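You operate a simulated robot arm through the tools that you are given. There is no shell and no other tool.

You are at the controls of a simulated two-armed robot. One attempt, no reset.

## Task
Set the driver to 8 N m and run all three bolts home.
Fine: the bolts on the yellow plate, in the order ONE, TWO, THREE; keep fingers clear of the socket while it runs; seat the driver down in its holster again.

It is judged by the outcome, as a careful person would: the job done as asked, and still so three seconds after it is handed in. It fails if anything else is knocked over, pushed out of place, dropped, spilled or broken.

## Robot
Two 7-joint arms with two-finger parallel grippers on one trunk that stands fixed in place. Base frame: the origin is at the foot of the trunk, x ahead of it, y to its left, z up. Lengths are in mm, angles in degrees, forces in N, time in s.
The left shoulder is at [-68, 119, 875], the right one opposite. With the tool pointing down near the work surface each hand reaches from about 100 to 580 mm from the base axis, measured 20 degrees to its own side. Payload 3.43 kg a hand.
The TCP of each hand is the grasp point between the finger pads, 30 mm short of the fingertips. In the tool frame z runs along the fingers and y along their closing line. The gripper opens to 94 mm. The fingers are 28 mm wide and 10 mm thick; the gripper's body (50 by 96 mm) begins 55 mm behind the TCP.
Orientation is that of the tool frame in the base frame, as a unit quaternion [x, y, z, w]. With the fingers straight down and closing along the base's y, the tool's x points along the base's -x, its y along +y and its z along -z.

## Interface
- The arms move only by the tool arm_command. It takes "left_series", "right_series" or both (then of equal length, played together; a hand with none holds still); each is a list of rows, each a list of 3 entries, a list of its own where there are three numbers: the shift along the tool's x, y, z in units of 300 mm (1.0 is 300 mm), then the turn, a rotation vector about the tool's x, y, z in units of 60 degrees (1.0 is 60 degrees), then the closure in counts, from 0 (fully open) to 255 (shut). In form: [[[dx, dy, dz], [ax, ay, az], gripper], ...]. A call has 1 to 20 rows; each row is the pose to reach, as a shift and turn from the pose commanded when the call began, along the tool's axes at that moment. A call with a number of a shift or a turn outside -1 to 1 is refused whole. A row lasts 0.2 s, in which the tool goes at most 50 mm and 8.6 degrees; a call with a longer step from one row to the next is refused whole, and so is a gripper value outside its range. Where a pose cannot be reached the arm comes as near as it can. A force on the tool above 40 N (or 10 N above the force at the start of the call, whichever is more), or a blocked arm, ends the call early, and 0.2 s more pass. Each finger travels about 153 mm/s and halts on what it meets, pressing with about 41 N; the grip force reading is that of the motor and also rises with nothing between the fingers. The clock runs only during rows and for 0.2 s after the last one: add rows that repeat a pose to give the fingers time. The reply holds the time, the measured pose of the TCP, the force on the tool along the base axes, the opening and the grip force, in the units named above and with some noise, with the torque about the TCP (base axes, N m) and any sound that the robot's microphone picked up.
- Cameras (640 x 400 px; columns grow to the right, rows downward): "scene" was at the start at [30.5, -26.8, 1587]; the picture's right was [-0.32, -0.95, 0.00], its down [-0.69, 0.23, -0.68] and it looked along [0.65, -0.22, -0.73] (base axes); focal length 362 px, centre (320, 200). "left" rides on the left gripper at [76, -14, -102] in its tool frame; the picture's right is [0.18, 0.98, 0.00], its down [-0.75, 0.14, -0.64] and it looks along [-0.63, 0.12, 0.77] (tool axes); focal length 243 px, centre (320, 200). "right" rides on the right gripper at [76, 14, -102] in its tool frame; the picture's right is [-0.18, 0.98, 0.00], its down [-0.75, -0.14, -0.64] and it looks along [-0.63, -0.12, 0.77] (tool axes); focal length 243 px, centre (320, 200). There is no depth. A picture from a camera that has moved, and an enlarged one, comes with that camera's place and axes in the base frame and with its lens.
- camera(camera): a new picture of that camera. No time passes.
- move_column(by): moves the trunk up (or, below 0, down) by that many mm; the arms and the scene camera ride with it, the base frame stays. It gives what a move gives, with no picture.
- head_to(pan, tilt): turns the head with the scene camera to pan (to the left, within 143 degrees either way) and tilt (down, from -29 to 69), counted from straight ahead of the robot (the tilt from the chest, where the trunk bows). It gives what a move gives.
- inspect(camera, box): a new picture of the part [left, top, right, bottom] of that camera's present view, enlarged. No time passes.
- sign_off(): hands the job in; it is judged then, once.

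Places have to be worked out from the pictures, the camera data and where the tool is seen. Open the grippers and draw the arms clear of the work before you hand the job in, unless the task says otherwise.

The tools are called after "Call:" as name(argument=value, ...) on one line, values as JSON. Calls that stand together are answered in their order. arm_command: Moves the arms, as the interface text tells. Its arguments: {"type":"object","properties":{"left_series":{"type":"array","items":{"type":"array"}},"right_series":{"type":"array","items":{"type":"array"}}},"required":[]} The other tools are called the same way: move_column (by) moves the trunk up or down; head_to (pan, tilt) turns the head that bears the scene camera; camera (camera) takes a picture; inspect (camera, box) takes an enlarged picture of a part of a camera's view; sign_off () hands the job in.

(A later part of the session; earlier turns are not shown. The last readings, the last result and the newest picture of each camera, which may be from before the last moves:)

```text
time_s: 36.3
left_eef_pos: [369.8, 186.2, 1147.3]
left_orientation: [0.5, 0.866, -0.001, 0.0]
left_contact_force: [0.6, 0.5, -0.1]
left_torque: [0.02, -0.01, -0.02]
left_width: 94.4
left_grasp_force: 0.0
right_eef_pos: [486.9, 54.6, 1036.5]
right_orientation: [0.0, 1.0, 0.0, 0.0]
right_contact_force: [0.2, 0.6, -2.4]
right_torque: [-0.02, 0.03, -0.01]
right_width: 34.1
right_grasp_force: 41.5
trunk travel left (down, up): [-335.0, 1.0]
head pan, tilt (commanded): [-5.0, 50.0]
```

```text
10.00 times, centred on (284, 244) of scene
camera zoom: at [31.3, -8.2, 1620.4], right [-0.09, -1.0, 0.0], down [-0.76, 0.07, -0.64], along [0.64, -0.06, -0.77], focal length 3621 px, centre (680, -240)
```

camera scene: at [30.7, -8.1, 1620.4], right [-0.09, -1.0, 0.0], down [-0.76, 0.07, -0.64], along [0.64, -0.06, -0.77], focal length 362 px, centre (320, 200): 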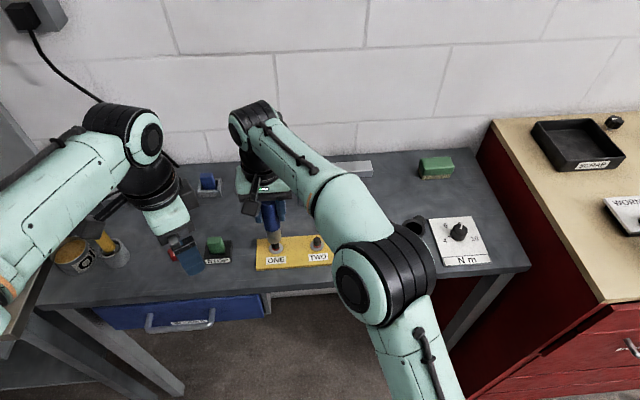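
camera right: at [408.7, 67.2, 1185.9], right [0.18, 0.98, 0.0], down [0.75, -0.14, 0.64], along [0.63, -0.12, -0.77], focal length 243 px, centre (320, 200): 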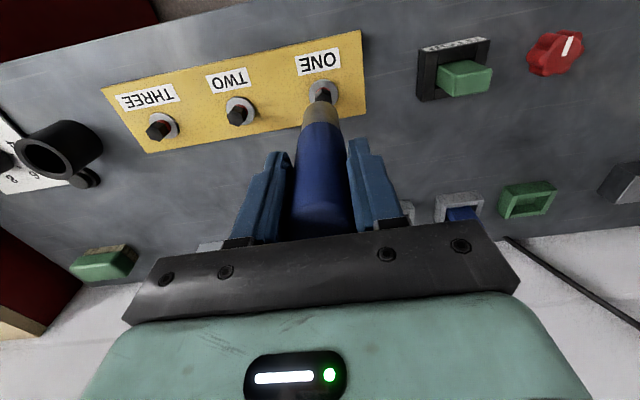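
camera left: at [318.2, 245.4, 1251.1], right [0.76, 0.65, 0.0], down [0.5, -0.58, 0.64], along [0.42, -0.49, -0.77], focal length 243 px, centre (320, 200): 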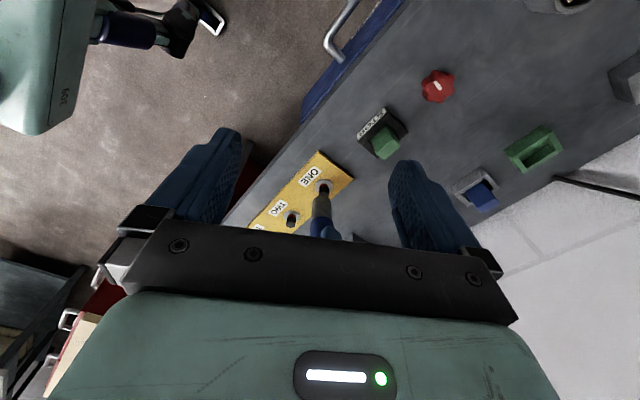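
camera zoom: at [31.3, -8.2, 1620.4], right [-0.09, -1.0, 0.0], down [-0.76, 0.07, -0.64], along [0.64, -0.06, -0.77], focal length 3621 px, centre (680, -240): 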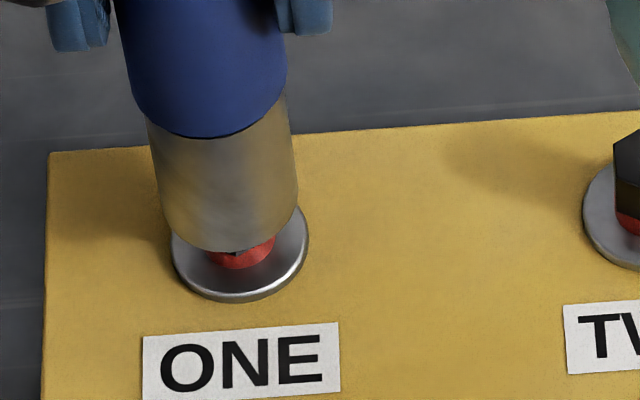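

The socket has slipped over the hex head, still with only the driver's weight on the sensor. I'll continue down in small steps until it presses.

Call:
arm_command(right_series=[[[0, 0, 0.005], [0, 0, 0], 255], [[0, 0, 0.01], [0, 0, 0], 255], [[0, 0, 0.015], [0, 0, 0], 255], [[0, 0, 0.02], [0, 0, 0], 255], [[0, 0, 0.02], [0, 0, 0], 255]])

Call:
inspect(camera="left", box=[305, 170, 345, 210])

Call:
inspect(camera="scene", box=[264, 224, 304, 264])

```text
time_s: 37.5
left_eef_pos: [369.8, 185.8, 1150.4]
left_orientation: [0.5, 0.866, 0.0, 0.001]
left_contact_force: [-0.4, 0.5, 0.2]
left_torque: [-0.01, 0.0, 0.0]
left_width: 94.2
left_grasp_force: 0.0
right_eef_pos: [486.4, 55.1, 1031.6]
right_orientation: [0.0, 1.0, -0.001, -0.001]
right_contact_force: [0.0, 0.5, -3.1]
right_torque: [-0.02, 0.01, -0.04]
right_width: 34.5
right_grasp_force: 41.0
trunk travel left (down, up): [-335.0, 1.0]
head pan, tilt (commanded): [-5.0, 50.0]
```

```text
10.00 times, centred on (325, 190) of left
camera zoom: at [318.3, 245.2, 1251.2], right [0.76, 0.65, 0.0], down [0.5, -0.58, 0.64], along [0.42, -0.49, -0.77], focal length 2426 px, centre (270, 300)
```

zoom: 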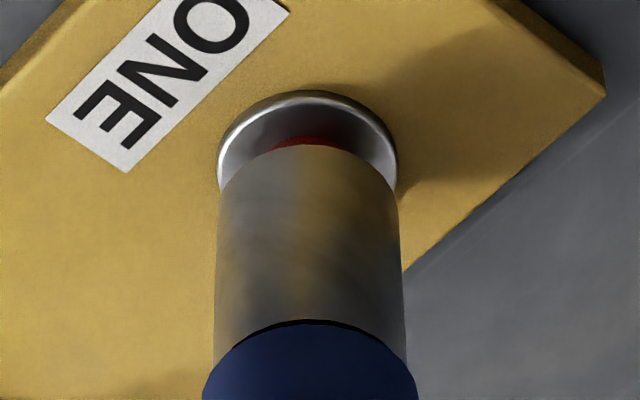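

```text
10.00 times, centred on (284, 244) of scene
camera zoom: at [31.3, -8.2, 1620.4], right [-0.09, -1.0, 0.0], down [-0.76, 0.07, -0.64], along [0.64, -0.06, -0.77], focal length 3621 px, centre (680, -240)
```

zoom: 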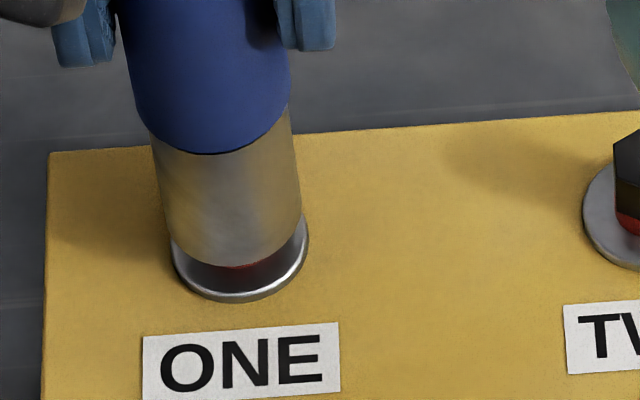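

The socket now covers the whole head with no resistance yet. I'll continue down in 1 mm steps until I feel it seat.

Call:
arm_command(right_series=[[[0, 0, 0.0033], [0, 0, 0], 255], [[0, 0, 0.0067], [0, 0, 0], 255], [[0, 0, 0.01], [0, 0, 0], 255], [[0, 0, 0.0133], [0, 0, 0], 255], [[0, 0, 0.0133], [0, 0, 0], 255]])

Call:
inspect(camera="left", box=[305, 170, 345, 210])

Call:
inspect(camera="scene", box=[264, 224, 304, 264])

```text
time_s: 38.7
left_eef_pos: [369.8, 184.6, 1149.3]
left_orientation: [0.5, 0.866, 0.001, 0.0]
left_contact_force: [-0.5, -0.8, -0.3]
left_torque: [-0.01, -0.01, -0.02]
left_width: 94.1
left_grasp_force: 0.0
right_eef_pos: [487.1, 54.8, 1028.0]
right_orientation: [0.0, 1.0, 0.0, 0.0]
right_contact_force: [0.2, 0.1, -2.8]
right_torque: [0.0, 0.03, 0.02]
right_width: 34.0
right_grasp_force: 40.7
trunk travel left (down, up): [-335.0, 1.0]
head pan, tilt (commanded): [-5.0, 50.0]
```

```text
10.00 times, centred on (325, 190) of left
camera zoom: at [318.3, 245.2, 1251.2], right [0.76, 0.65, 0.0], down [0.5, -0.58, 0.64], along [0.42, -0.49, -0.77], focal length 2426 px, centre (270, 300)
```

zoom: 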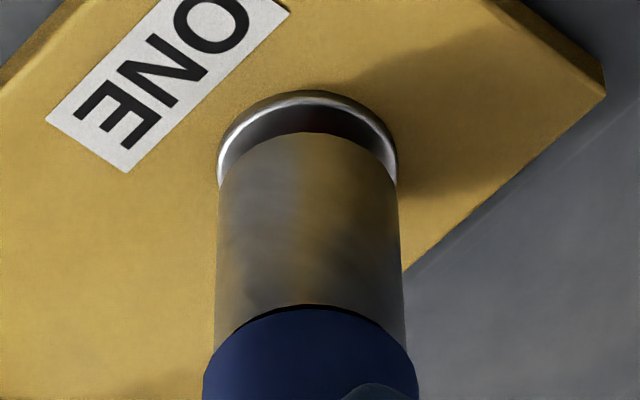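

```text
10.00 times, centred on (284, 244) of scene
camera zoom: at [31.3, -8.2, 1620.4], right [-0.09, -1.0, 0.0], down [-0.76, 0.07, -0.64], along [0.64, -0.06, -0.77], focal length 3621 px, centre (680, -240)
```

zoom: 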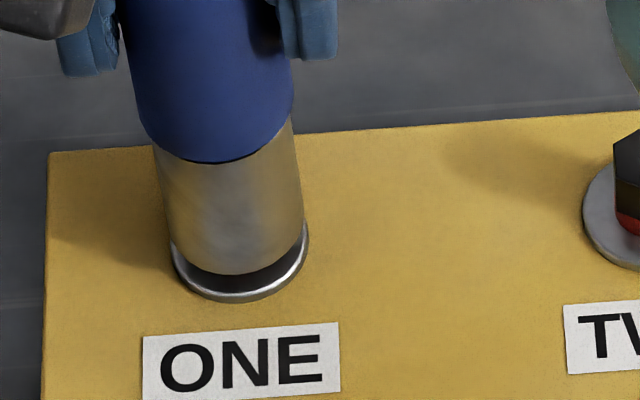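

There is still a few mm between socket and washer and no force. I'll go on down, 1 mm per row, up to 7 mm.

Call:
arm_command(right_series=[[[0, 0, 0.0033], [0, 0, 0], 255], [[0, 0, 0.0067], [0, 0, 0], 255], [[0, 0, 0.01], [0, 0, 0], 255], [[0, 0, 0.0133], [0, 0, 0], 255], [[0, 0, 0.0167], [0, 0, 0], 255], [[0, 0, 0.02], [0, 0, 0], 255], [[0, 0, 0.0233], [0, 0, 0], 255], [[0, 0, 0.0233], [0, 0, 0], 255]])

Call:
inspect(camera="left", box=[305, 170, 345, 210])

Call:
inspect(camera="scene", box=[264, 224, 304, 264])

```text
time_s: 40.5
left_eef_pos: [370.2, 185.5, 1148.2]
left_orientation: [0.5, 0.866, 0.0, 0.0]
left_contact_force: [1.2, 1.3, -0.3]
left_torque: [-0.01, 0.0, 0.02]
left_width: 94.1
left_grasp_force: 0.1
right_eef_pos: [487.2, 55.8, 1019.2]
right_orientation: [0.0, 1.0, 0.0, 0.001]
right_contact_force: [4.8, -0.8, 5.8]
right_torque: [-0.09, -0.37, 0.04]
right_width: 34.1
right_grasp_force: 40.8
trunk travel left (down, up): [-335.0, 1.0]
head pan, tilt (commanded): [-5.0, 50.0]
```

```text
10.00 times, centred on (325, 190) of left
camera zoom: at [318.3, 245.0, 1251.3], right [0.76, 0.65, 0.0], down [0.5, -0.58, 0.64], along [0.42, -0.49, -0.77], focal length 2426 px, centre (270, 300)
```

zoom: 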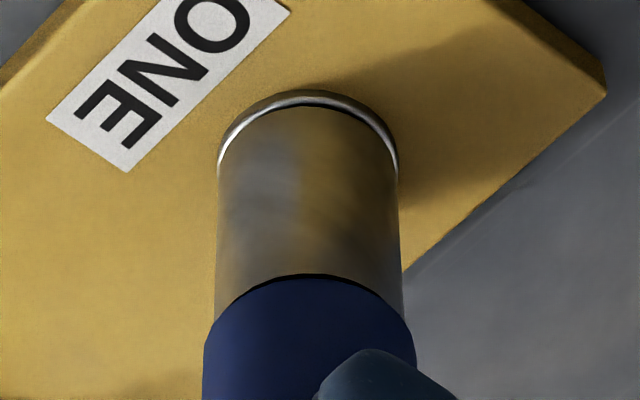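

```text
10.00 times, centred on (284, 244) of scene
camera zoom: at [31.2, -8.4, 1620.5], right [-0.09, -1.0, 0.0], down [-0.76, 0.07, -0.64], along [0.64, -0.06, -0.77], focal length 3621 px, centre (680, -240)
```

zoom: 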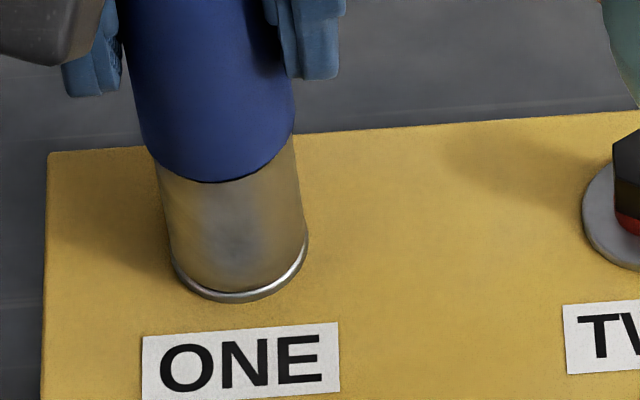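

It's seating: the force rose to about 9 N above weight, with a slight +x component. I'll press a little further, half a millimetre per row, and listen for the driver.

Call:
arm_command(right_series=[[[0.001, 0, 0.0017], [0, 0, 0], 255], [[0.0017, 0, 0.0033], [0, 0, 0], 255], [[0.0017, 0, 0.005], [0, 0, 0], 255], [[0.0017, 0, 0.005], [0, 0, 0], 255], [[0.0017, 0, 0.005], [0, 0, 0], 255]])

Call:
inspect(camera="left", box=[305, 170, 345, 210])

```text
time_s: 41.7
left_eef_pos: [368.6, 184.9, 1149.7]
left_orientation: [0.501, 0.866, 0.0, 0.0]
left_contact_force: [0.0, 0.0, 0.7]
left_torque: [-0.02, 0.0, 0.0]
left_width: 93.7
left_grasp_force: 0.1
right_eef_pos: [486.9, 55.7, 1020.3]
right_orientation: [0.0, 1.0, 0.001, 0.002]
right_contact_force: [7.1, -4.8, 19.1]
right_torque: [-0.45, -0.53, 0.01]
right_width: 33.8
right_grasp_force: 41.0
trunk travel left (down, up): [-335.0, 1.0]
head pan, tilt (commanded): [-5.0, 50.0]
```

```text
10.00 times, centred on (325, 190) of left
camera zoom: at [317.8, 244.4, 1251.7], right [0.76, 0.65, 0.0], down [0.5, -0.58, 0.64], along [0.42, -0.49, -0.77], focal length 2426 px, centre (270, 300)
```

zoom: 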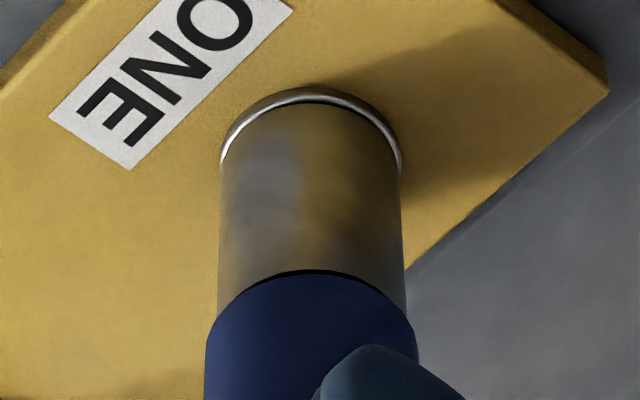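

Pressing with about 22 N gives no sound of running, and the side forces (+7 x, −5 y) show a small misalignment. I'll ease +1 mm in x and −0.6 mm in y to relieve them, then press a bit more.

Call:
arm_command(right_series=[[[-0.0017, -0.001, 0.0], [0, 0, 0], 255], [[-0.0033, -0.002, 0.0], [0, 0, 0], 255], [[-0.0033, -0.002, 0.0], [0, 0, 0], 255]])

```text
time_s: 42.5
left_eef_pos: [368.7, 184.4, 1148.2]
left_orientation: [0.5, 0.866, 0.001, 0.0]
left_contact_force: [-0.2, 0.9, -0.8]
left_torque: [0.0, -0.02, -0.04]
left_width: 94.3
left_grasp_force: 0.0
right_eef_pos: [486.9, 54.6, 1019.8]
right_orientation: [0.0, 1.0, 0.001, 0.0]
right_contact_force: [4.6, -2.5, 22.5]
right_torque: [-0.21, -0.47, 0.0]
right_width: 34.0
right_grasp_force: 40.8
trunk travel left (down, up): [-335.0, 1.0]
head pan, tilt (commanded): [-5.0, 50.0]
```

Side forces fell while the press stayed at about 25 N net. I'll press another millimetre (to about 32 N) and hold briefly to listen.

Call:
arm_command(right_series=[[[-0.001, -0.001, 0.0017], [0, 0, 0], 255], [[-0.002, -0.001, 0.0033], [0, 0, 0], 255], [[-0.002, -0.001, 0.0033], [0, 0, 0], 255], [[-0.002, -0.001, 0.0033], [0, 0, 0], 255], [[-0.002, -0.001, 0.0033], [0, 0, 0], 255]])

Call:
inspect(camera="left", box=[300, 165, 350, 245])

Call:
inspect(camera="right", box=[250, 60, 390, 240])

```text
time_s: 43.7
left_eef_pos: [367.8, 185.6, 1149.4]
left_orientation: [0.5, 0.866, 0.002, 0.001]
left_contact_force: [1.2, -0.8, 0.9]
left_torque: [-0.02, -0.01, 0.02]
left_width: 94.1
left_grasp_force: 0.1
right_eef_pos: [485.7, 55.1, 1019.5]
right_orientation: [0.0, 1.0, 0.0, 0.002]
right_contact_force: [1.4, 0.4, 26.5]
right_torque: [-0.1, 0.02, 0.02]
right_width: 34.1
right_grasp_force: 40.8
trunk travel left (down, up): [-335.0, 1.0]
head pan, tilt (commanded): [-5.0, 50.0]
```

```text
5.00 times, centred on (325, 205) of left
camera zoom: at [316.5, 245.0, 1251.8], right [0.76, 0.65, 0.0], down [0.5, -0.58, 0.64], along [0.42, -0.49, -0.77], focal length 1213 px, centre (295, 175)
```

zoom: 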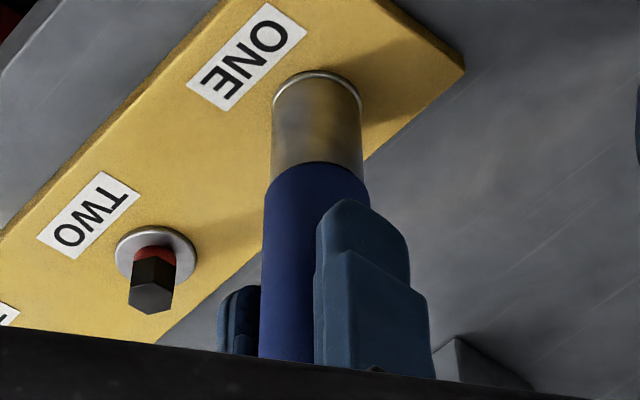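

```text
2.22 times, centred on (320, 150) of right
camera zoom: at [409.1, 69.8, 1122.2], right [0.18, 0.98, 0.0], down [0.75, -0.14, 0.64], along [0.63, -0.12, -0.77], focal length 539 px, centre (320, 311)
```

zoom: 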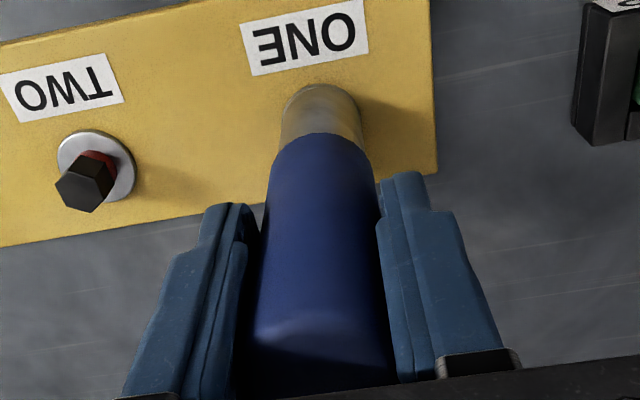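

The driver is seated squarely (side forces near zero, about 29 N pressing), but there is no running sound, so pressing alone doesn't start it. I'll try a gentle 15° clockwise turn with the wrist to feel whether the socket is coupled to the bolt.

Call:
arm_command(right_series=[[[0, 0, -0.001], [0, 0, 0.06], 255], [[0, 0, -0.001], [0, 0, 0.12], 255], [[0, 0, -0.001], [0, 0, 0.18], 255], [[0, 0, -0.001], [0, 0, 0.25], 255], [[0, 0, -0.001], [0, 0, 0.25], 255]])

Call:
camera(camera="left")

Call:
inspect(camera="left", box=[300, 165, 350, 245])

```text
time_s: 44.9
left_eef_pos: [368.2, 184.5, 1149.3]
left_orientation: [0.5, 0.866, 0.002, 0.0]
left_contact_force: [-0.5, -0.4, 0.0]
left_torque: [0.0, 0.0, 0.01]
left_width: 94.1
left_grasp_force: 0.0
right_eef_pos: [486.3, 53.9, 1020.4]
right_orientation: [0.131, 0.991, 0.001, 0.002]
right_contact_force: [-0.3, -3.3, 26.5]
right_torque: [-0.2, 0.02, 0.02]
right_width: 33.9
right_grasp_force: 41.0
trunk travel left (down, up): [-335.0, 1.0]
head pan, tilt (commanded): [-5.0, 50.0]
```

```text
taken
camera left: at [316.5, 244.6, 1251.9], right [0.76, 0.65, 0.0], down [0.5, -0.58, 0.64], along [0.42, -0.49, -0.77], focal length 243 px, centre (320, 200)
```

left: 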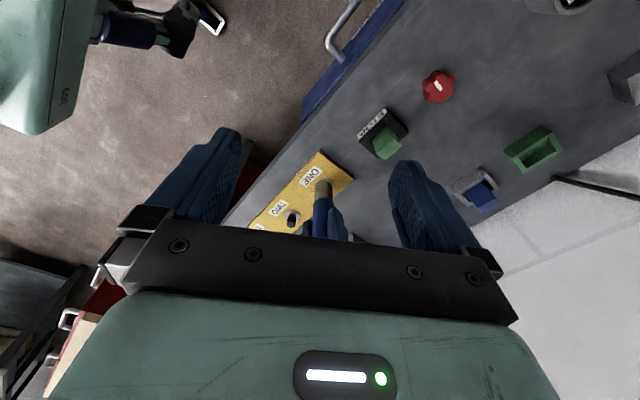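

```text
5.00 times, centred on (325, 205) of left
camera zoom: at [316.5, 244.6, 1251.9], right [0.76, 0.65, 0.0], down [0.5, -0.58, 0.64], along [0.42, -0.49, -0.77], focal length 1213 px, centre (295, 175)
```

zoom: 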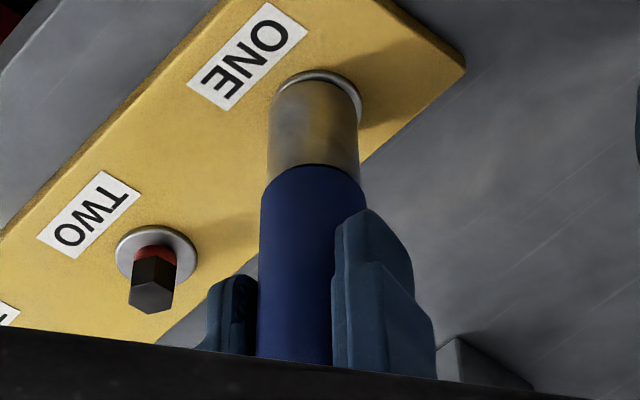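

There is no torque, so the driver isn't coupled by hand turning either; it needs some start control. I'll look again at the round thing by the holster, now that the arm is out of that area.

Call:
inspect(camera="scene", box=[390, 200, 440, 250])

Call:
inspect(camera="right", box=[0, 60, 200, 220])

Call:
camera(camera="right")

Call:
camera(camera="scene")

```text
8.00 times, centred on (415, 225) of scene
camera zoom: at [28.9, -8.9, 1620.5], right [-0.09, -1.0, 0.0], down [-0.76, 0.07, -0.64], along [0.64, -0.06, -0.77], focal length 2897 px, centre (-440, 0)
```

zoom: 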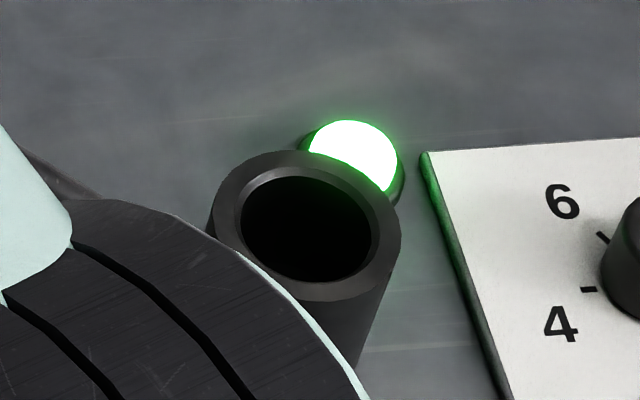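

```text
2.50 times, centred on (100, 140) of right
camera zoom: at [415.4, 88.2, 1122.2], right [0.43, 0.9, 0.0], down [0.69, -0.33, 0.64], along [0.58, -0.28, -0.77], focal length 606 px, centre (870, 350)
```

zoom: 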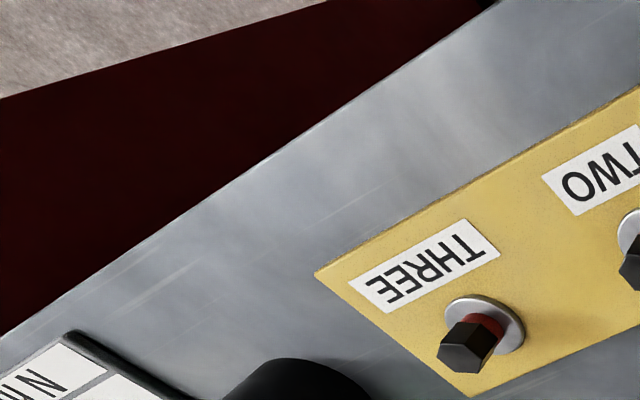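

```text
taken
camera right: at [415.4, 88.2, 1122.2], right [0.43, 0.9, 0.0], down [0.69, -0.33, 0.64], along [0.58, -0.28, -0.77], focal length 243 px, centre (320, 200)
```

right: 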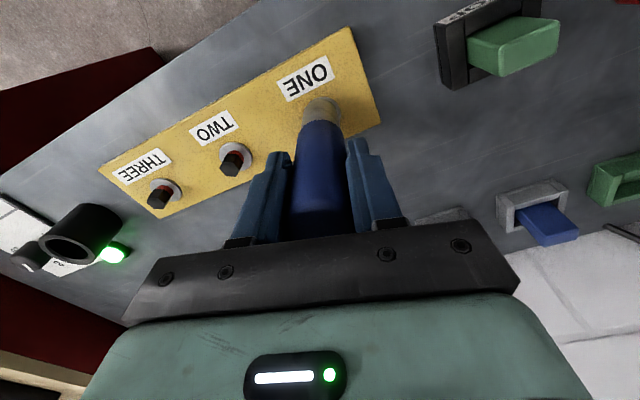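

```text
taken
camera scene: at [28.9, -8.9, 1620.5], right [-0.09, -1.0, 0.0], down [-0.76, 0.07, -0.64], along [0.64, -0.06, -0.77], focal length 362 px, centre (320, 200)
```

scene: 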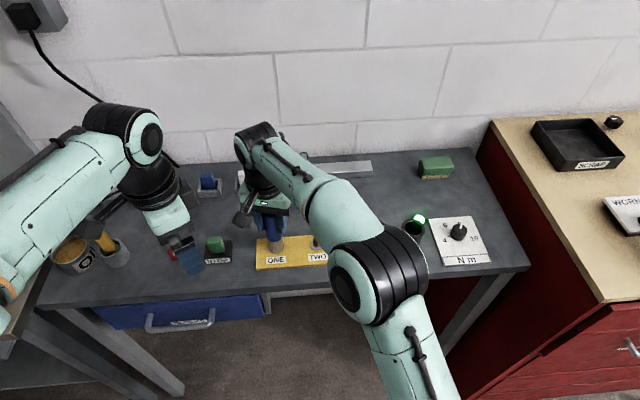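

The round part is an indicator lamp, and it's now lit green, so pressing probably did run bolt ONE. I'll lift the driver straight off slowly and look at the bolt.

Call:
arm_command(right_series=[[[0, 0, -0.02], [0, 0, 0], 255], [[0, 0, -0.05], [0, 0, 0], 255], [[0, 0, -0.09], [0, 0, 0], 255], [[0, 0, -0.13], [0, 0, 0], 255], [[0, 0, -0.17], [0, 0, 0], 255], [[0, 0, -0.17], [0, 0, 0], 255]])

Call:
inspect(camera="left", box=[295, 165, 355, 245])

Call:
inspect(camera="scene", box=[250, 215, 330, 280])

Call:
inspect(camera="scene", box=[390, 200, 440, 250])

```text
time_s: 46.3
left_eef_pos: [371.2, 187.0, 1149.0]
left_orientation: [0.5, 0.866, -0.001, 0.0]
left_contact_force: [0.1, -0.3, 0.1]
left_torque: [-0.01, -0.03, 0.0]
left_width: 94.1
left_grasp_force: 0.2
right_eef_pos: [486.9, 53.6, 1068.6]
right_orientation: [0.131, 0.991, 0.0, 0.001]
right_contact_force: [-0.1, 0.4, -3.6]
right_torque: [0.0, 0.02, 0.02]
right_width: 33.8
right_grasp_force: 41.0
trunk travel left (down, up): [-335.0, 1.0]
head pan, tilt (commanded): [-5.0, 50.0]
```

```text
5.00 times, centred on (325, 205) of left
camera zoom: at [318.4, 245.2, 1251.2], right [0.76, 0.65, 0.0], down [0.5, -0.58, 0.64], along [0.42, -0.49, -0.77], focal length 1213 px, centre (295, 175)
```

zoom: 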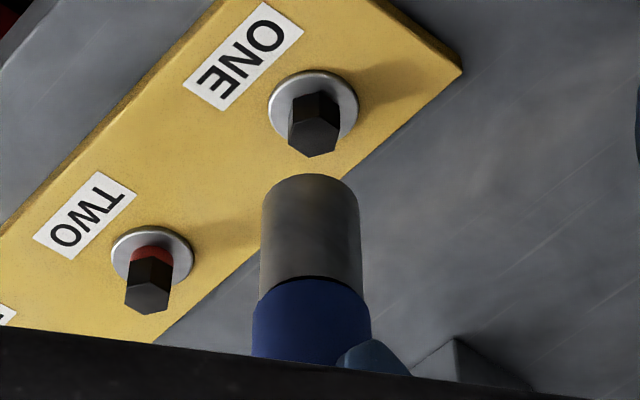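

```text
6.15 times, centred on (290, 248) of scene
camera zoom: at [31.4, -8.1, 1620.4], right [-0.09, -1.0, 0.0], down [-0.76, 0.07, -0.64], along [0.64, -0.06, -0.77], focal length 2228 px, centre (505, -92)
```

zoom: 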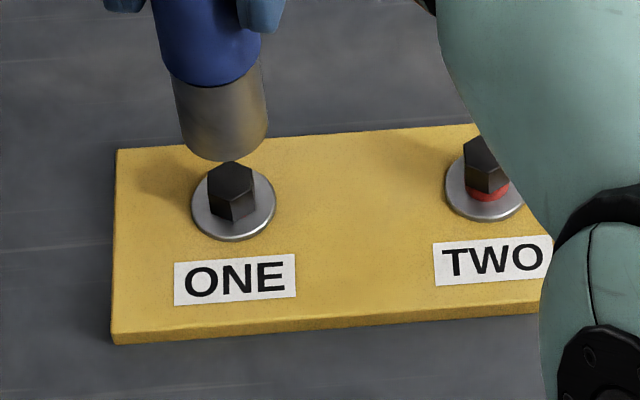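

```text
8.00 times, centred on (415, 225) of scene
camera zoom: at [31.4, -8.1, 1620.4], right [-0.09, -1.0, 0.0], down [-0.76, 0.07, -0.64], along [0.64, -0.06, -0.77], focal length 2897 px, centre (-440, 0)
```

zoom: 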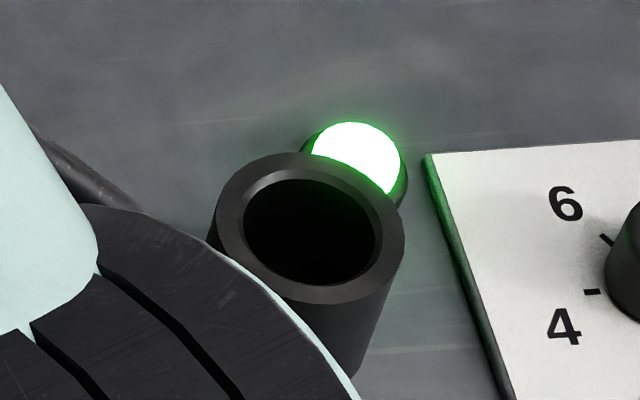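

Bolt ONE is home: the red band is gone and the lamp shows green, so pressing down is what runs the driver. Now I'll carry the driver about 94 mm in −y to above bolt TWO, straightening the yaw, and shift the left hand along so its camera keeps the side view.

Call:
arm_command(right_series=[[[-0.02, -0.075, 0], [0, 0, -0.06], 255], [[-0.04, -0.15, 0], [0, 0, -0.12], 255], [[-0.06, -0.225, 0], [0, 0, -0.18], 255], [[-0.081, -0.302, 0], [0, 0, -0.25], 255], [[-0.081, -0.302, 0], [0, 0, -0.25], 255]], left_series=[[[-0.065, -0.0375, 0], [0, 0, 0], 0], [[-0.13, -0.075, 0], [0, 0, 0], 0], [[-0.195, -0.1125, 0], [0, 0, 0], 0], [[-0.26, -0.15, 0], [0, 0, 0], 0], [[-0.26, -0.15, 0], [0, 0, 0], 0]])

Call:
camera(camera="left")

Call:
camera(camera="scene")

Call:
inspect(camera="right", box=[300, 80, 350, 130])

```text
time_s: 47.5
left_eef_pos: [370.5, 95.7, 1150.2]
left_orientation: [0.5, 0.866, 0.0, 0.0]
left_contact_force: [-0.6, 0.4, -0.1]
left_torque: [0.0, 0.01, -0.02]
left_width: 93.8
left_grasp_force: 0.0
right_eef_pos: [487.0, -39.9, 1070.0]
right_orientation: [-0.002, 1.0, 0.0, 0.0]
right_contact_force: [-0.4, -0.2, -2.9]
right_torque: [0.01, -0.02, 0.0]
right_width: 33.7
right_grasp_force: 40.9
trunk travel left (down, up): [-335.0, 1.0]
head pan, tilt (commanded): [-5.0, 50.0]
```

```text
taken
camera left: at [319.6, 154.4, 1251.5], right [0.76, 0.65, 0.0], down [0.5, -0.58, 0.64], along [0.42, -0.49, -0.77], focal length 243 px, centre (320, 200)
```

left: 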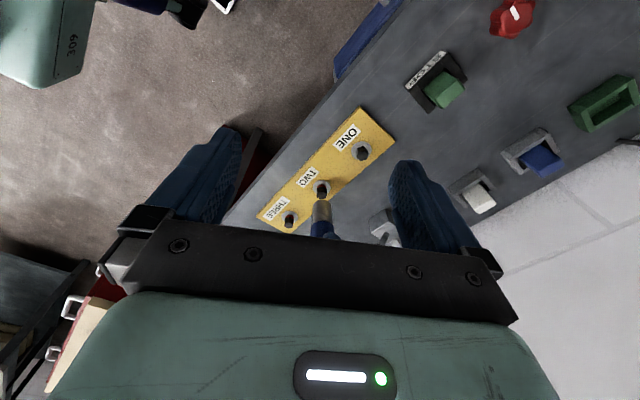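

```text
taken
camera scene: at [31.2, -7.3, 1620.4], right [-0.09, -1.0, 0.0], down [-0.76, 0.07, -0.64], along [0.64, -0.06, -0.77], focal length 362 px, centre (320, 200)
```

scene: 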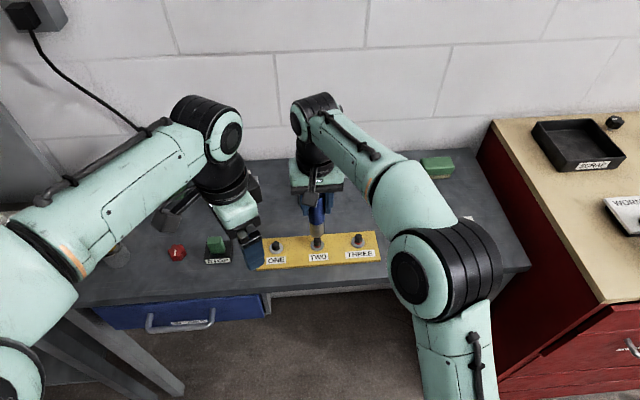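

```text
8.00 times, centred on (325, 105) of right
camera zoom: at [410.3, -23.9, 1172.0], right [0.18, 0.98, 0.0], down [0.75, -0.14, 0.64], along [0.63, -0.12, -0.77], focal length 1941 px, centre (280, 960)
```

zoom: 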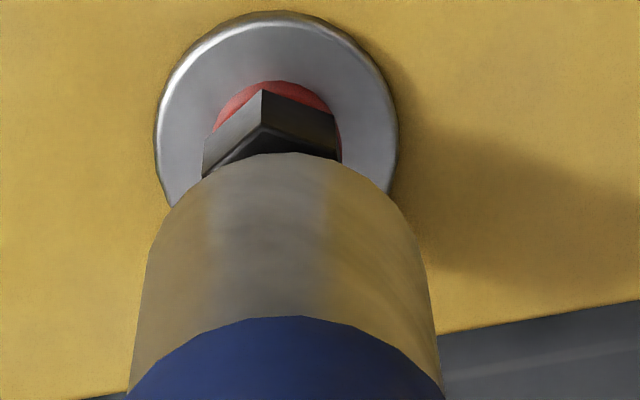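

The right camera shows TWO about 1.2 mm to the −y side of the socket axis. I'll check the left and scene close-ups too.

Call:
inspect(camera="left", box=[300, 170, 340, 210])

Call:
inspect(camera="scene", box=[298, 217, 338, 257])

```text
10.00 times, centred on (320, 190) of left
camera zoom: at [319.6, 154.4, 1251.5], right [0.76, 0.65, 0.0], down [0.5, -0.58, 0.64], along [0.42, -0.49, -0.77], focal length 2426 px, centre (320, 300)
```

zoom: 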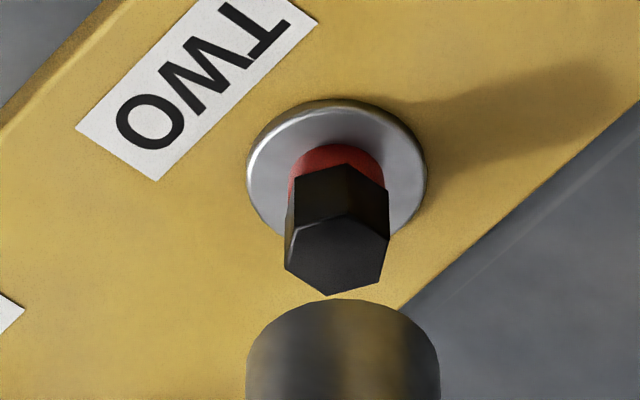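

```text
10.00 times, centred on (318, 237) of scene
camera zoom: at [31.2, -7.3, 1620.4], right [-0.09, -1.0, 0.0], down [-0.76, 0.07, -0.64], along [0.64, -0.06, -0.77], focal length 3621 px, centre (340, -170)
```

zoom: 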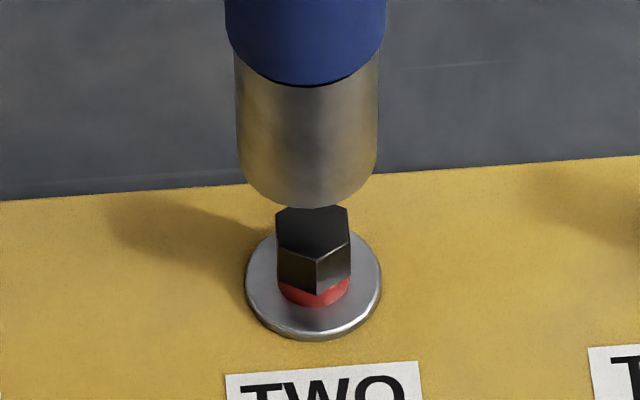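

All three views put TWO about 0.2 mm in −x and 0.95 mm in −y of the socket. I'll correct for that, including the small bias I felt on ONE, and lower 36 mm over the head.

Call:
arm_command(right_series=[[[-0.0013, -0.0047, 0.01], [0, 0, 0], 255], [[-0.0013, -0.0047, 0.03], [0, 0, 0], 255], [[-0.0013, -0.0047, 0.05], [0, 0, 0], 255], [[-0.0013, -0.0047, 0.07], [0, 0, 0], 255], [[-0.0013, -0.0047, 0.085], [0, 0, 0], 255], [[-0.0013, -0.0047, 0.1], [0, 0, 0], 255], [[-0.0013, -0.0047, 0.11], [0, 0, 0], 255], [[-0.0013, -0.0047, 0.12], [0, 0, 0], 255], [[-0.0013, -0.0047, 0.12], [0, 0, 0], 255]])

Call:
inspect(camera="left", box=[300, 170, 340, 210])

Call:
inspect(camera="scene", box=[298, 217, 338, 257])

Call:
inspect(camera="scene", box=[390, 200, 440, 250])

```text
time_s: 49.5
left_eef_pos: [371.5, 94.5, 1149.4]
left_orientation: [0.5, 0.866, 0.0, 0.001]
left_contact_force: [0.4, 0.9, -0.5]
left_torque: [-0.02, 0.0, 0.01]
left_width: 94.2
left_grasp_force: 0.0
right_eef_pos: [487.7, -41.3, 1033.6]
right_orientation: [-0.001, 1.0, 0.0, 0.0]
right_contact_force: [-0.6, 0.0, -3.2]
right_torque: [-0.02, 0.01, -0.02]
right_width: 34.0
right_grasp_force: 41.1
trunk travel left (down, up): [-335.0, 1.0]
head pan, tilt (commanded): [-5.0, 50.0]
```

```text
10.00 times, centred on (320, 190) of left
camera zoom: at [319.7, 154.1, 1251.6], right [0.76, 0.65, 0.0], down [0.5, -0.58, 0.64], along [0.42, -0.49, -0.77], focal length 2426 px, centre (320, 300)
```

zoom: 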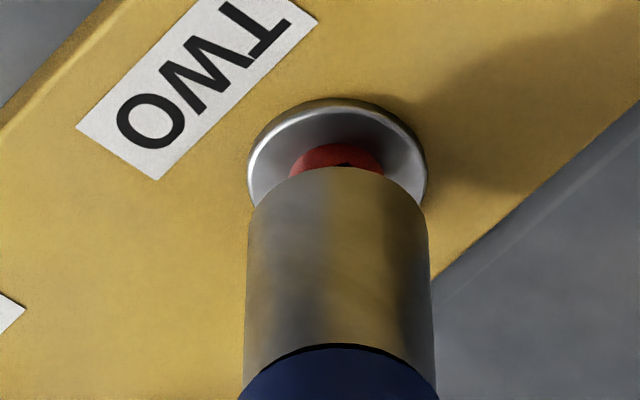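

```text
10.00 times, centred on (318, 237) of scene
camera zoom: at [31.3, -8.2, 1620.4], right [-0.09, -1.0, 0.0], down [-0.76, 0.07, -0.64], along [0.64, -0.06, -0.77], focal length 3621 px, centre (340, -170)
```

zoom: 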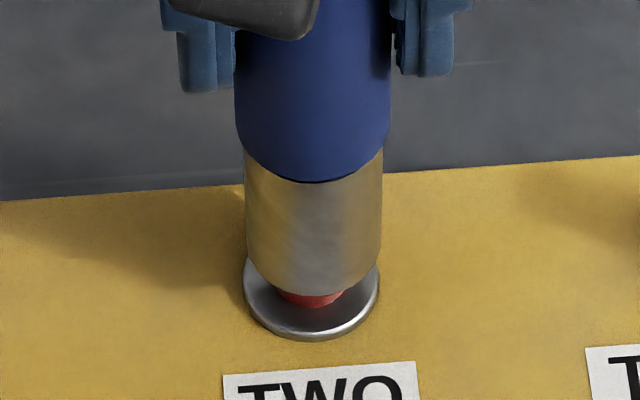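

```text
8.00 times, centred on (415, 225) of scene
camera zoom: at [31.3, -8.2, 1620.4], right [-0.09, -1.0, 0.0], down [-0.76, 0.07, -0.64], along [0.64, -0.06, -0.77], focal length 2897 px, centre (-440, 0)
```

zoom: 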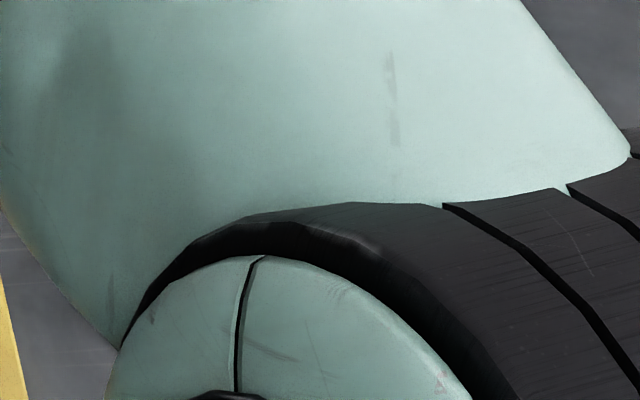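

The socket is centred over TWO. I'll lower the remaining ~12 mm at 1.5 mm per row until it touches the washer.

Call:
arm_command(right_series=[[[0, 0, 0.005], [0, 0, 0], 255], [[0, 0, 0.01], [0, 0, 0], 255], [[0, 0, 0.015], [0, 0, 0], 255], [[0, 0, 0.02], [0, 0, 0], 255], [[0, 0, 0.025], [0, 0, 0], 255], [[0, 0, 0.03], [0, 0, 0], 255], [[0, 0, 0.035], [0, 0, 0], 255], [[0, 0, 0.04], [0, 0, 0], 255], [[0, 0, 0.045], [0, 0, 0], 255], [[0, 0, 0.045], [0, 0, 0], 255]])

Call:
inspect(camera="left", box=[300, 170, 340, 210])

Call:
camera(camera="right")

```text
time_s: 51.7
left_eef_pos: [370.4, 93.7, 1150.1]
left_orientation: [0.501, 0.866, 0.0, -0.001]
left_contact_force: [0.5, 0.3, 0.5]
left_torque: [0.02, 0.02, -0.02]
left_width: 93.9
left_grasp_force: 0.0
right_eef_pos: [487.8, -40.5, 1018.2]
right_orientation: [0.001, 1.0, 0.0, 0.001]
right_contact_force: [3.3, -1.2, 10.8]
right_torque: [-0.03, -0.15, 0.04]
right_width: 33.5
right_grasp_force: 41.1
trunk travel left (down, up): [-335.0, 1.0]
head pan, tilt (commanded): [-5.0, 50.0]
```

```text
10.00 times, centred on (320, 190) of left
camera zoom: at [319.1, 154.0, 1251.8], right [0.76, 0.65, 0.0], down [0.5, -0.58, 0.64], along [0.42, -0.49, -0.77], focal length 2426 px, centre (320, 300)
```

zoom: 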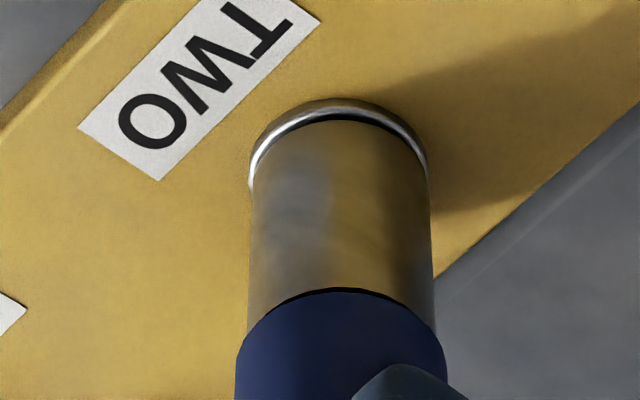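

```text
taken
camera right: at [410.9, -25.5, 1122.4], right [0.18, 0.98, 0.0], down [0.75, -0.14, 0.64], along [0.63, -0.12, -0.77], focal length 243 px, centre (320, 200)
```

right: 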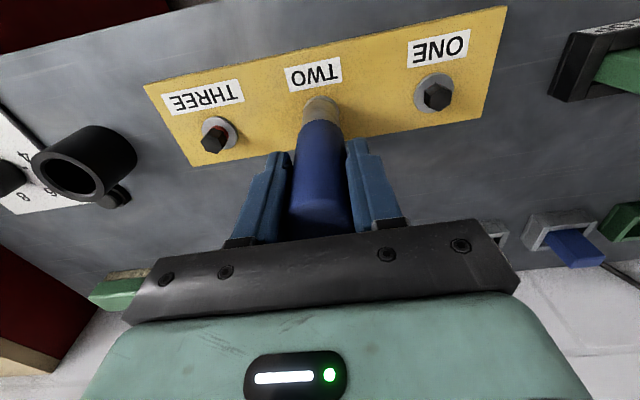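

The lamp (visible at left, dark now) has gone out since the driver left ONE, so it will tell me when TWO is home. Net press is about 14 N; I'll press another 1.5 mm, easing +0.3 mm x, and hold.

Call:
arm_command(right_series=[[[-0.001, -0.0005, 0.0017], [0, 0, 0], 255], [[-0.001, -0.001, 0.0033], [0, 0, 0], 255], [[-0.001, -0.001, 0.005], [0, 0, 0], 255], [[-0.001, -0.001, 0.005], [0, 0, 0], 255], [[-0.001, -0.001, 0.005], [0, 0, 0], 255]])

Call:
camera(camera="right")

```text
time_s: 52.9
left_eef_pos: [370.3, 94.6, 1150.7]
left_orientation: [0.5, 0.866, 0.0, 0.001]
left_contact_force: [-0.7, 0.6, 0.3]
left_torque: [0.01, 0.01, 0.0]
left_width: 93.9
left_grasp_force: 0.0
right_eef_pos: [488.4, -40.4, 1019.6]
right_orientation: [0.0, 1.0, 0.0, 0.001]
right_contact_force: [2.4, -0.9, 21.4]
right_torque: [-0.07, -0.07, 0.01]
right_width: 34.2
right_grasp_force: 41.3
trunk travel left (down, up): [-335.0, 1.0]
head pan, tilt (commanded): [-5.0, 50.0]
```

```text
taken
camera right: at [410.6, -25.6, 1122.1], right [0.18, 0.98, 0.0], down [0.75, -0.14, 0.64], along [0.63, -0.12, -0.76], focal length 243 px, centre (320, 200)
```

right: 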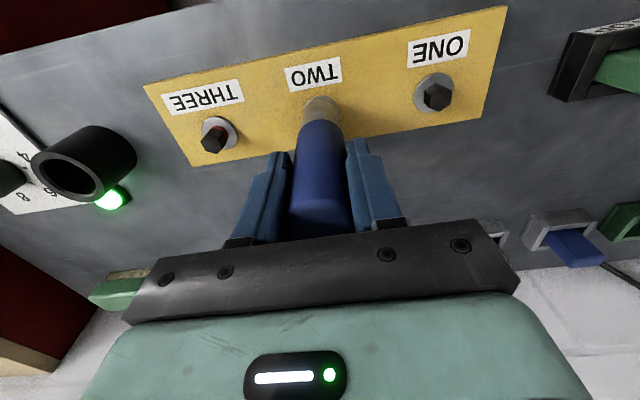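

The lamp turned green at about 24 N net press, so TWO has run. I'll lift straight off by 50 mm and check the bolt.

Call:
arm_command(right_series=[[[0, 0, -0.02], [0, 0, 0], 255], [[0, 0, -0.05], [0, 0, 0], 255], [[0, 0, -0.09], [0, 0, 0], 255], [[0, 0, -0.13], [0, 0, 0], 255], [[0, 0, -0.175], [0, 0, 0], 255], [[0, 0, -0.175], [0, 0, 0], 255]])

Call:
inspect(camera="left", box=[270, 130, 390, 240])

Call:
inspect(camera="scene", box=[250, 210, 390, 280])

```text
time_s: 54.3
left_eef_pos: [371.2, 94.7, 1149.7]
left_orientation: [0.501, 0.866, 0.0, 0.001]
left_contact_force: [-0.6, -0.3, 0.6]
left_torque: [-0.01, 0.01, -0.02]
left_width: 94.0
left_grasp_force: 0.1
right_eef_pos: [488.3, -40.2, 1069.9]
right_orientation: [0.0, 1.0, -0.001, 0.0]
right_contact_force: [-1.0, 0.5, -4.1]
right_torque: [-0.01, 0.02, 0.02]
right_width: 33.7
right_grasp_force: 41.0
trunk travel left (down, up): [-335.0, 1.0]
head pan, tilt (commanded): [-5.0, 50.0]
```

```text
3.64 times, centred on (330, 185) of left
camera zoom: at [319.8, 154.0, 1251.6], right [0.76, 0.65, 0.0], down [0.5, -0.58, 0.64], along [0.42, -0.49, -0.77], focal length 882 px, centre (284, 254)
```

zoom: 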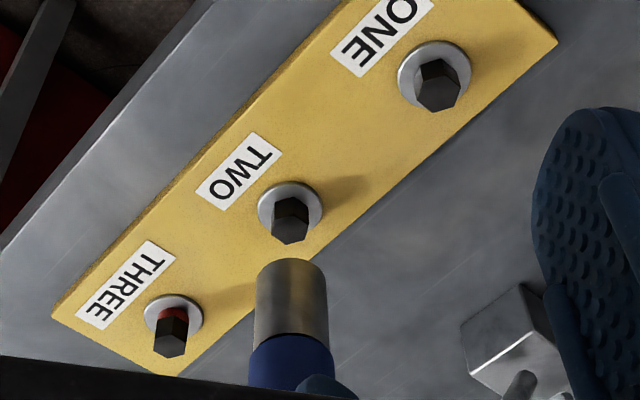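

```text
4.57 times, centred on (320, 245) of scene
camera zoom: at [31.4, -8.3, 1620.4], right [-0.09, -1.0, 0.0], down [-0.76, 0.07, -0.64], along [0.64, -0.06, -0.77], focal length 1655 px, centre (320, -6)
```

zoom: 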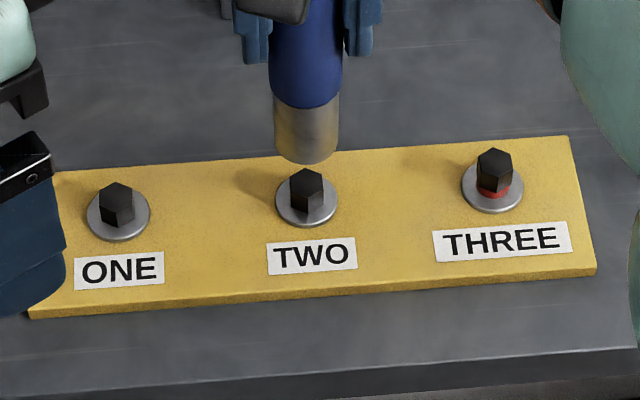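

TWO is home too (no red, lamp confirmed). Now I'll carry the driver about 94.5 mm in −y to THREE, with the left camera following.

Call:
arm_command(right_series=[[[0, -0.08, 0], [0, 0, 0], 255], [[0, -0.16, 0], [0, 0, 0], 255], [[0, -0.24, 0], [0, 0, 0], 255], [[0, -0.315, 0], [0, 0, 0], 255], [[0, -0.315, 0], [0, 0, 0], 255]], left_series=[[[-0.065, -0.0375, 0], [0, 0, 0], 0], [[-0.13, -0.075, 0], [0, 0, 0], 0], [[-0.195, -0.1125, 0], [0, 0, 0], 0], [[-0.26, -0.15, 0], [0, 0, 0], 0], [[-0.26, -0.15, 0], [0, 0, 0], 0]])

Call:
camera(camera="scene")

Call:
camera(camera="left")

Call:
inspect(camera="right", box=[300, 80, 350, 130])

```text
time_s: 55.5
left_eef_pos: [370.6, 5.1, 1149.8]
left_orientation: [0.5, 0.866, 0.0, 0.0]
left_contact_force: [0.5, -0.5, 0.2]
left_torque: [0.01, 0.01, -0.01]
left_width: 94.0
left_grasp_force: 0.0
right_eef_pos: [488.8, -135.1, 1070.4]
right_orientation: [0.0, 1.0, 0.0, 0.0]
right_contact_force: [0.0, 0.7, -3.1]
right_torque: [-0.02, 0.03, 0.04]
right_width: 33.8
right_grasp_force: 41.0
trunk travel left (down, up): [-335.0, 1.0]
head pan, tilt (commanded): [-5.0, 50.0]
```

```text
taken
camera scene: at [31.1, -7.4, 1620.4], right [-0.09, -1.0, 0.0], down [-0.76, 0.07, -0.64], along [0.64, -0.06, -0.77], focal length 362 px, centre (320, 200)
```

scene: 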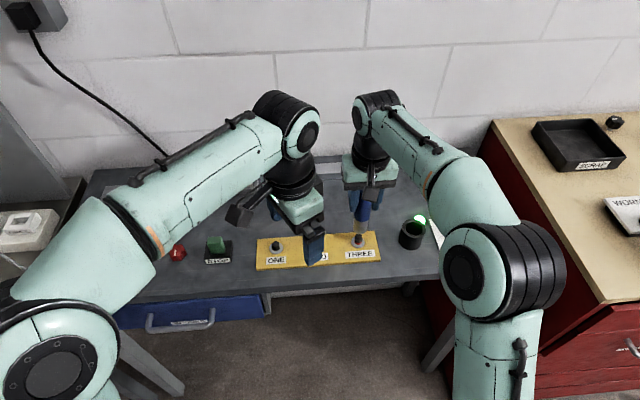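

```text
taken
camera left: at [319.7, 64.7, 1251.6], right [0.76, 0.65, 0.0], down [0.5, -0.58, 0.64], along [0.42, -0.49, -0.77], focal length 243 px, centre (320, 200)
```

left: 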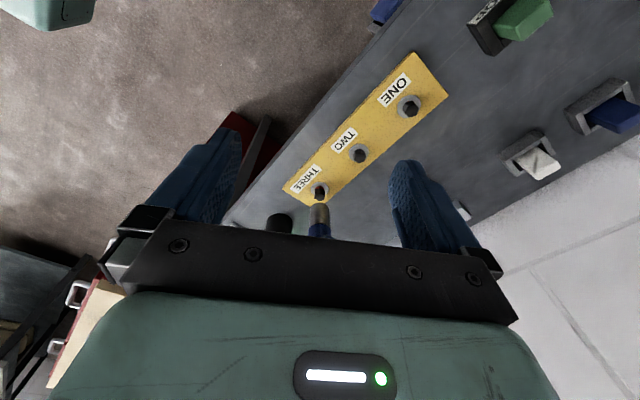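

```text
8.00 times, centred on (325, 105) of right
camera zoom: at [411.0, -120.1, 1172.5], right [0.18, 0.98, 0.0], down [0.75, -0.14, 0.64], along [0.63, -0.12, -0.77], focal length 1941 px, centre (280, 960)
```

zoom: 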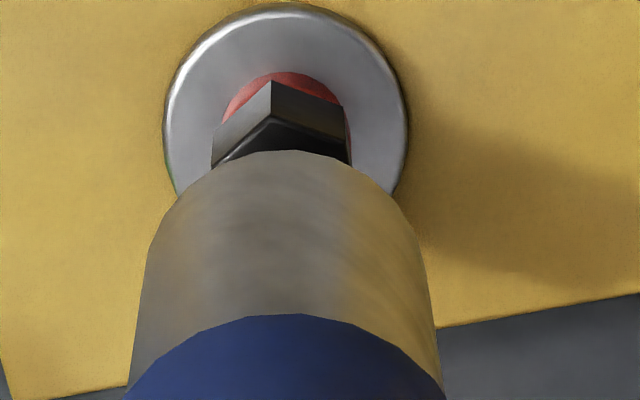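

The right camera shows the socket over THREE to within about 0.2 mm sideways. I'll check the left and scene close-ups.

Call:
inspect(camera="left", box=[300, 170, 340, 210])

Call:
inspect(camera="scene", box=[338, 215, 378, 255])

Call:
inspect(camera="scene", box=[390, 200, 450, 260])

```text
10.00 times, centred on (320, 190) of left
camera zoom: at [319.7, 64.7, 1251.6], right [0.76, 0.65, 0.0], down [0.5, -0.58, 0.64], along [0.42, -0.49, -0.77], focal length 2426 px, centre (320, 300)
```

zoom: 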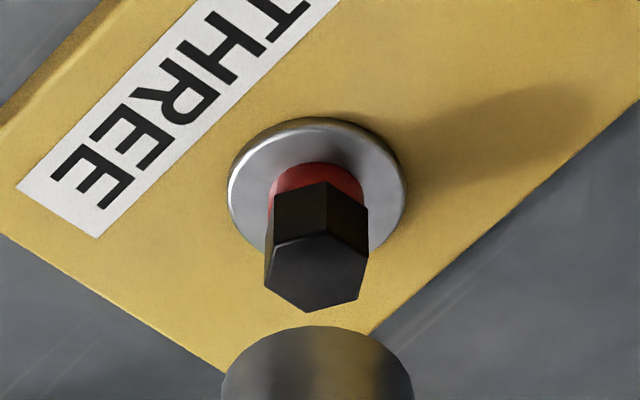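

```text
10.00 times, centred on (358, 235) of scene
camera zoom: at [31.1, -7.4, 1620.4], right [-0.09, -1.0, 0.0], down [-0.76, 0.07, -0.64], along [0.64, -0.06, -0.77], focal length 3621 px, centre (-60, -150)
```

zoom: 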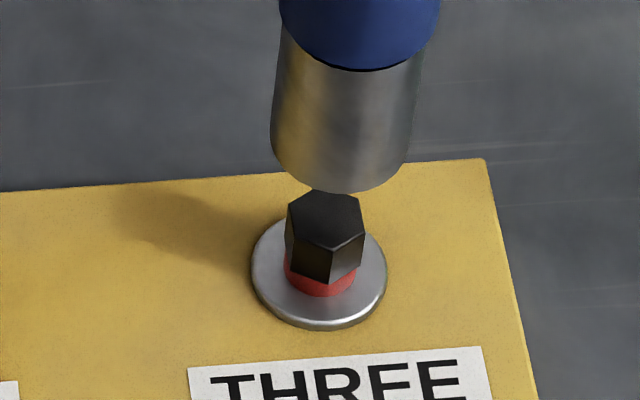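

```text
6.67 times, centred on (420, 230) of scene
camera zoom: at [31.1, -7.4, 1620.4], right [-0.09, -1.0, 0.0], down [-0.76, 0.07, -0.64], along [0.64, -0.06, -0.77], focal length 2414 px, centre (-347, 0)
```

zoom: 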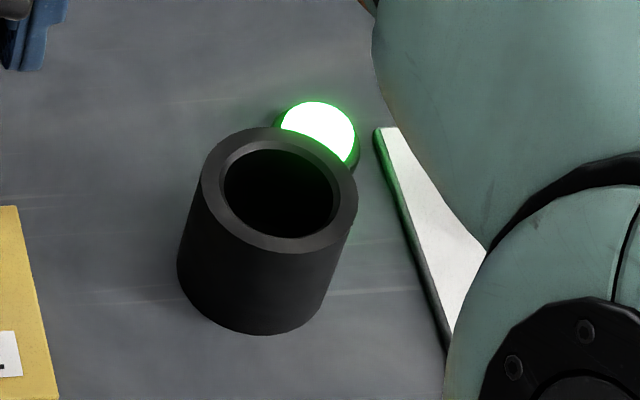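

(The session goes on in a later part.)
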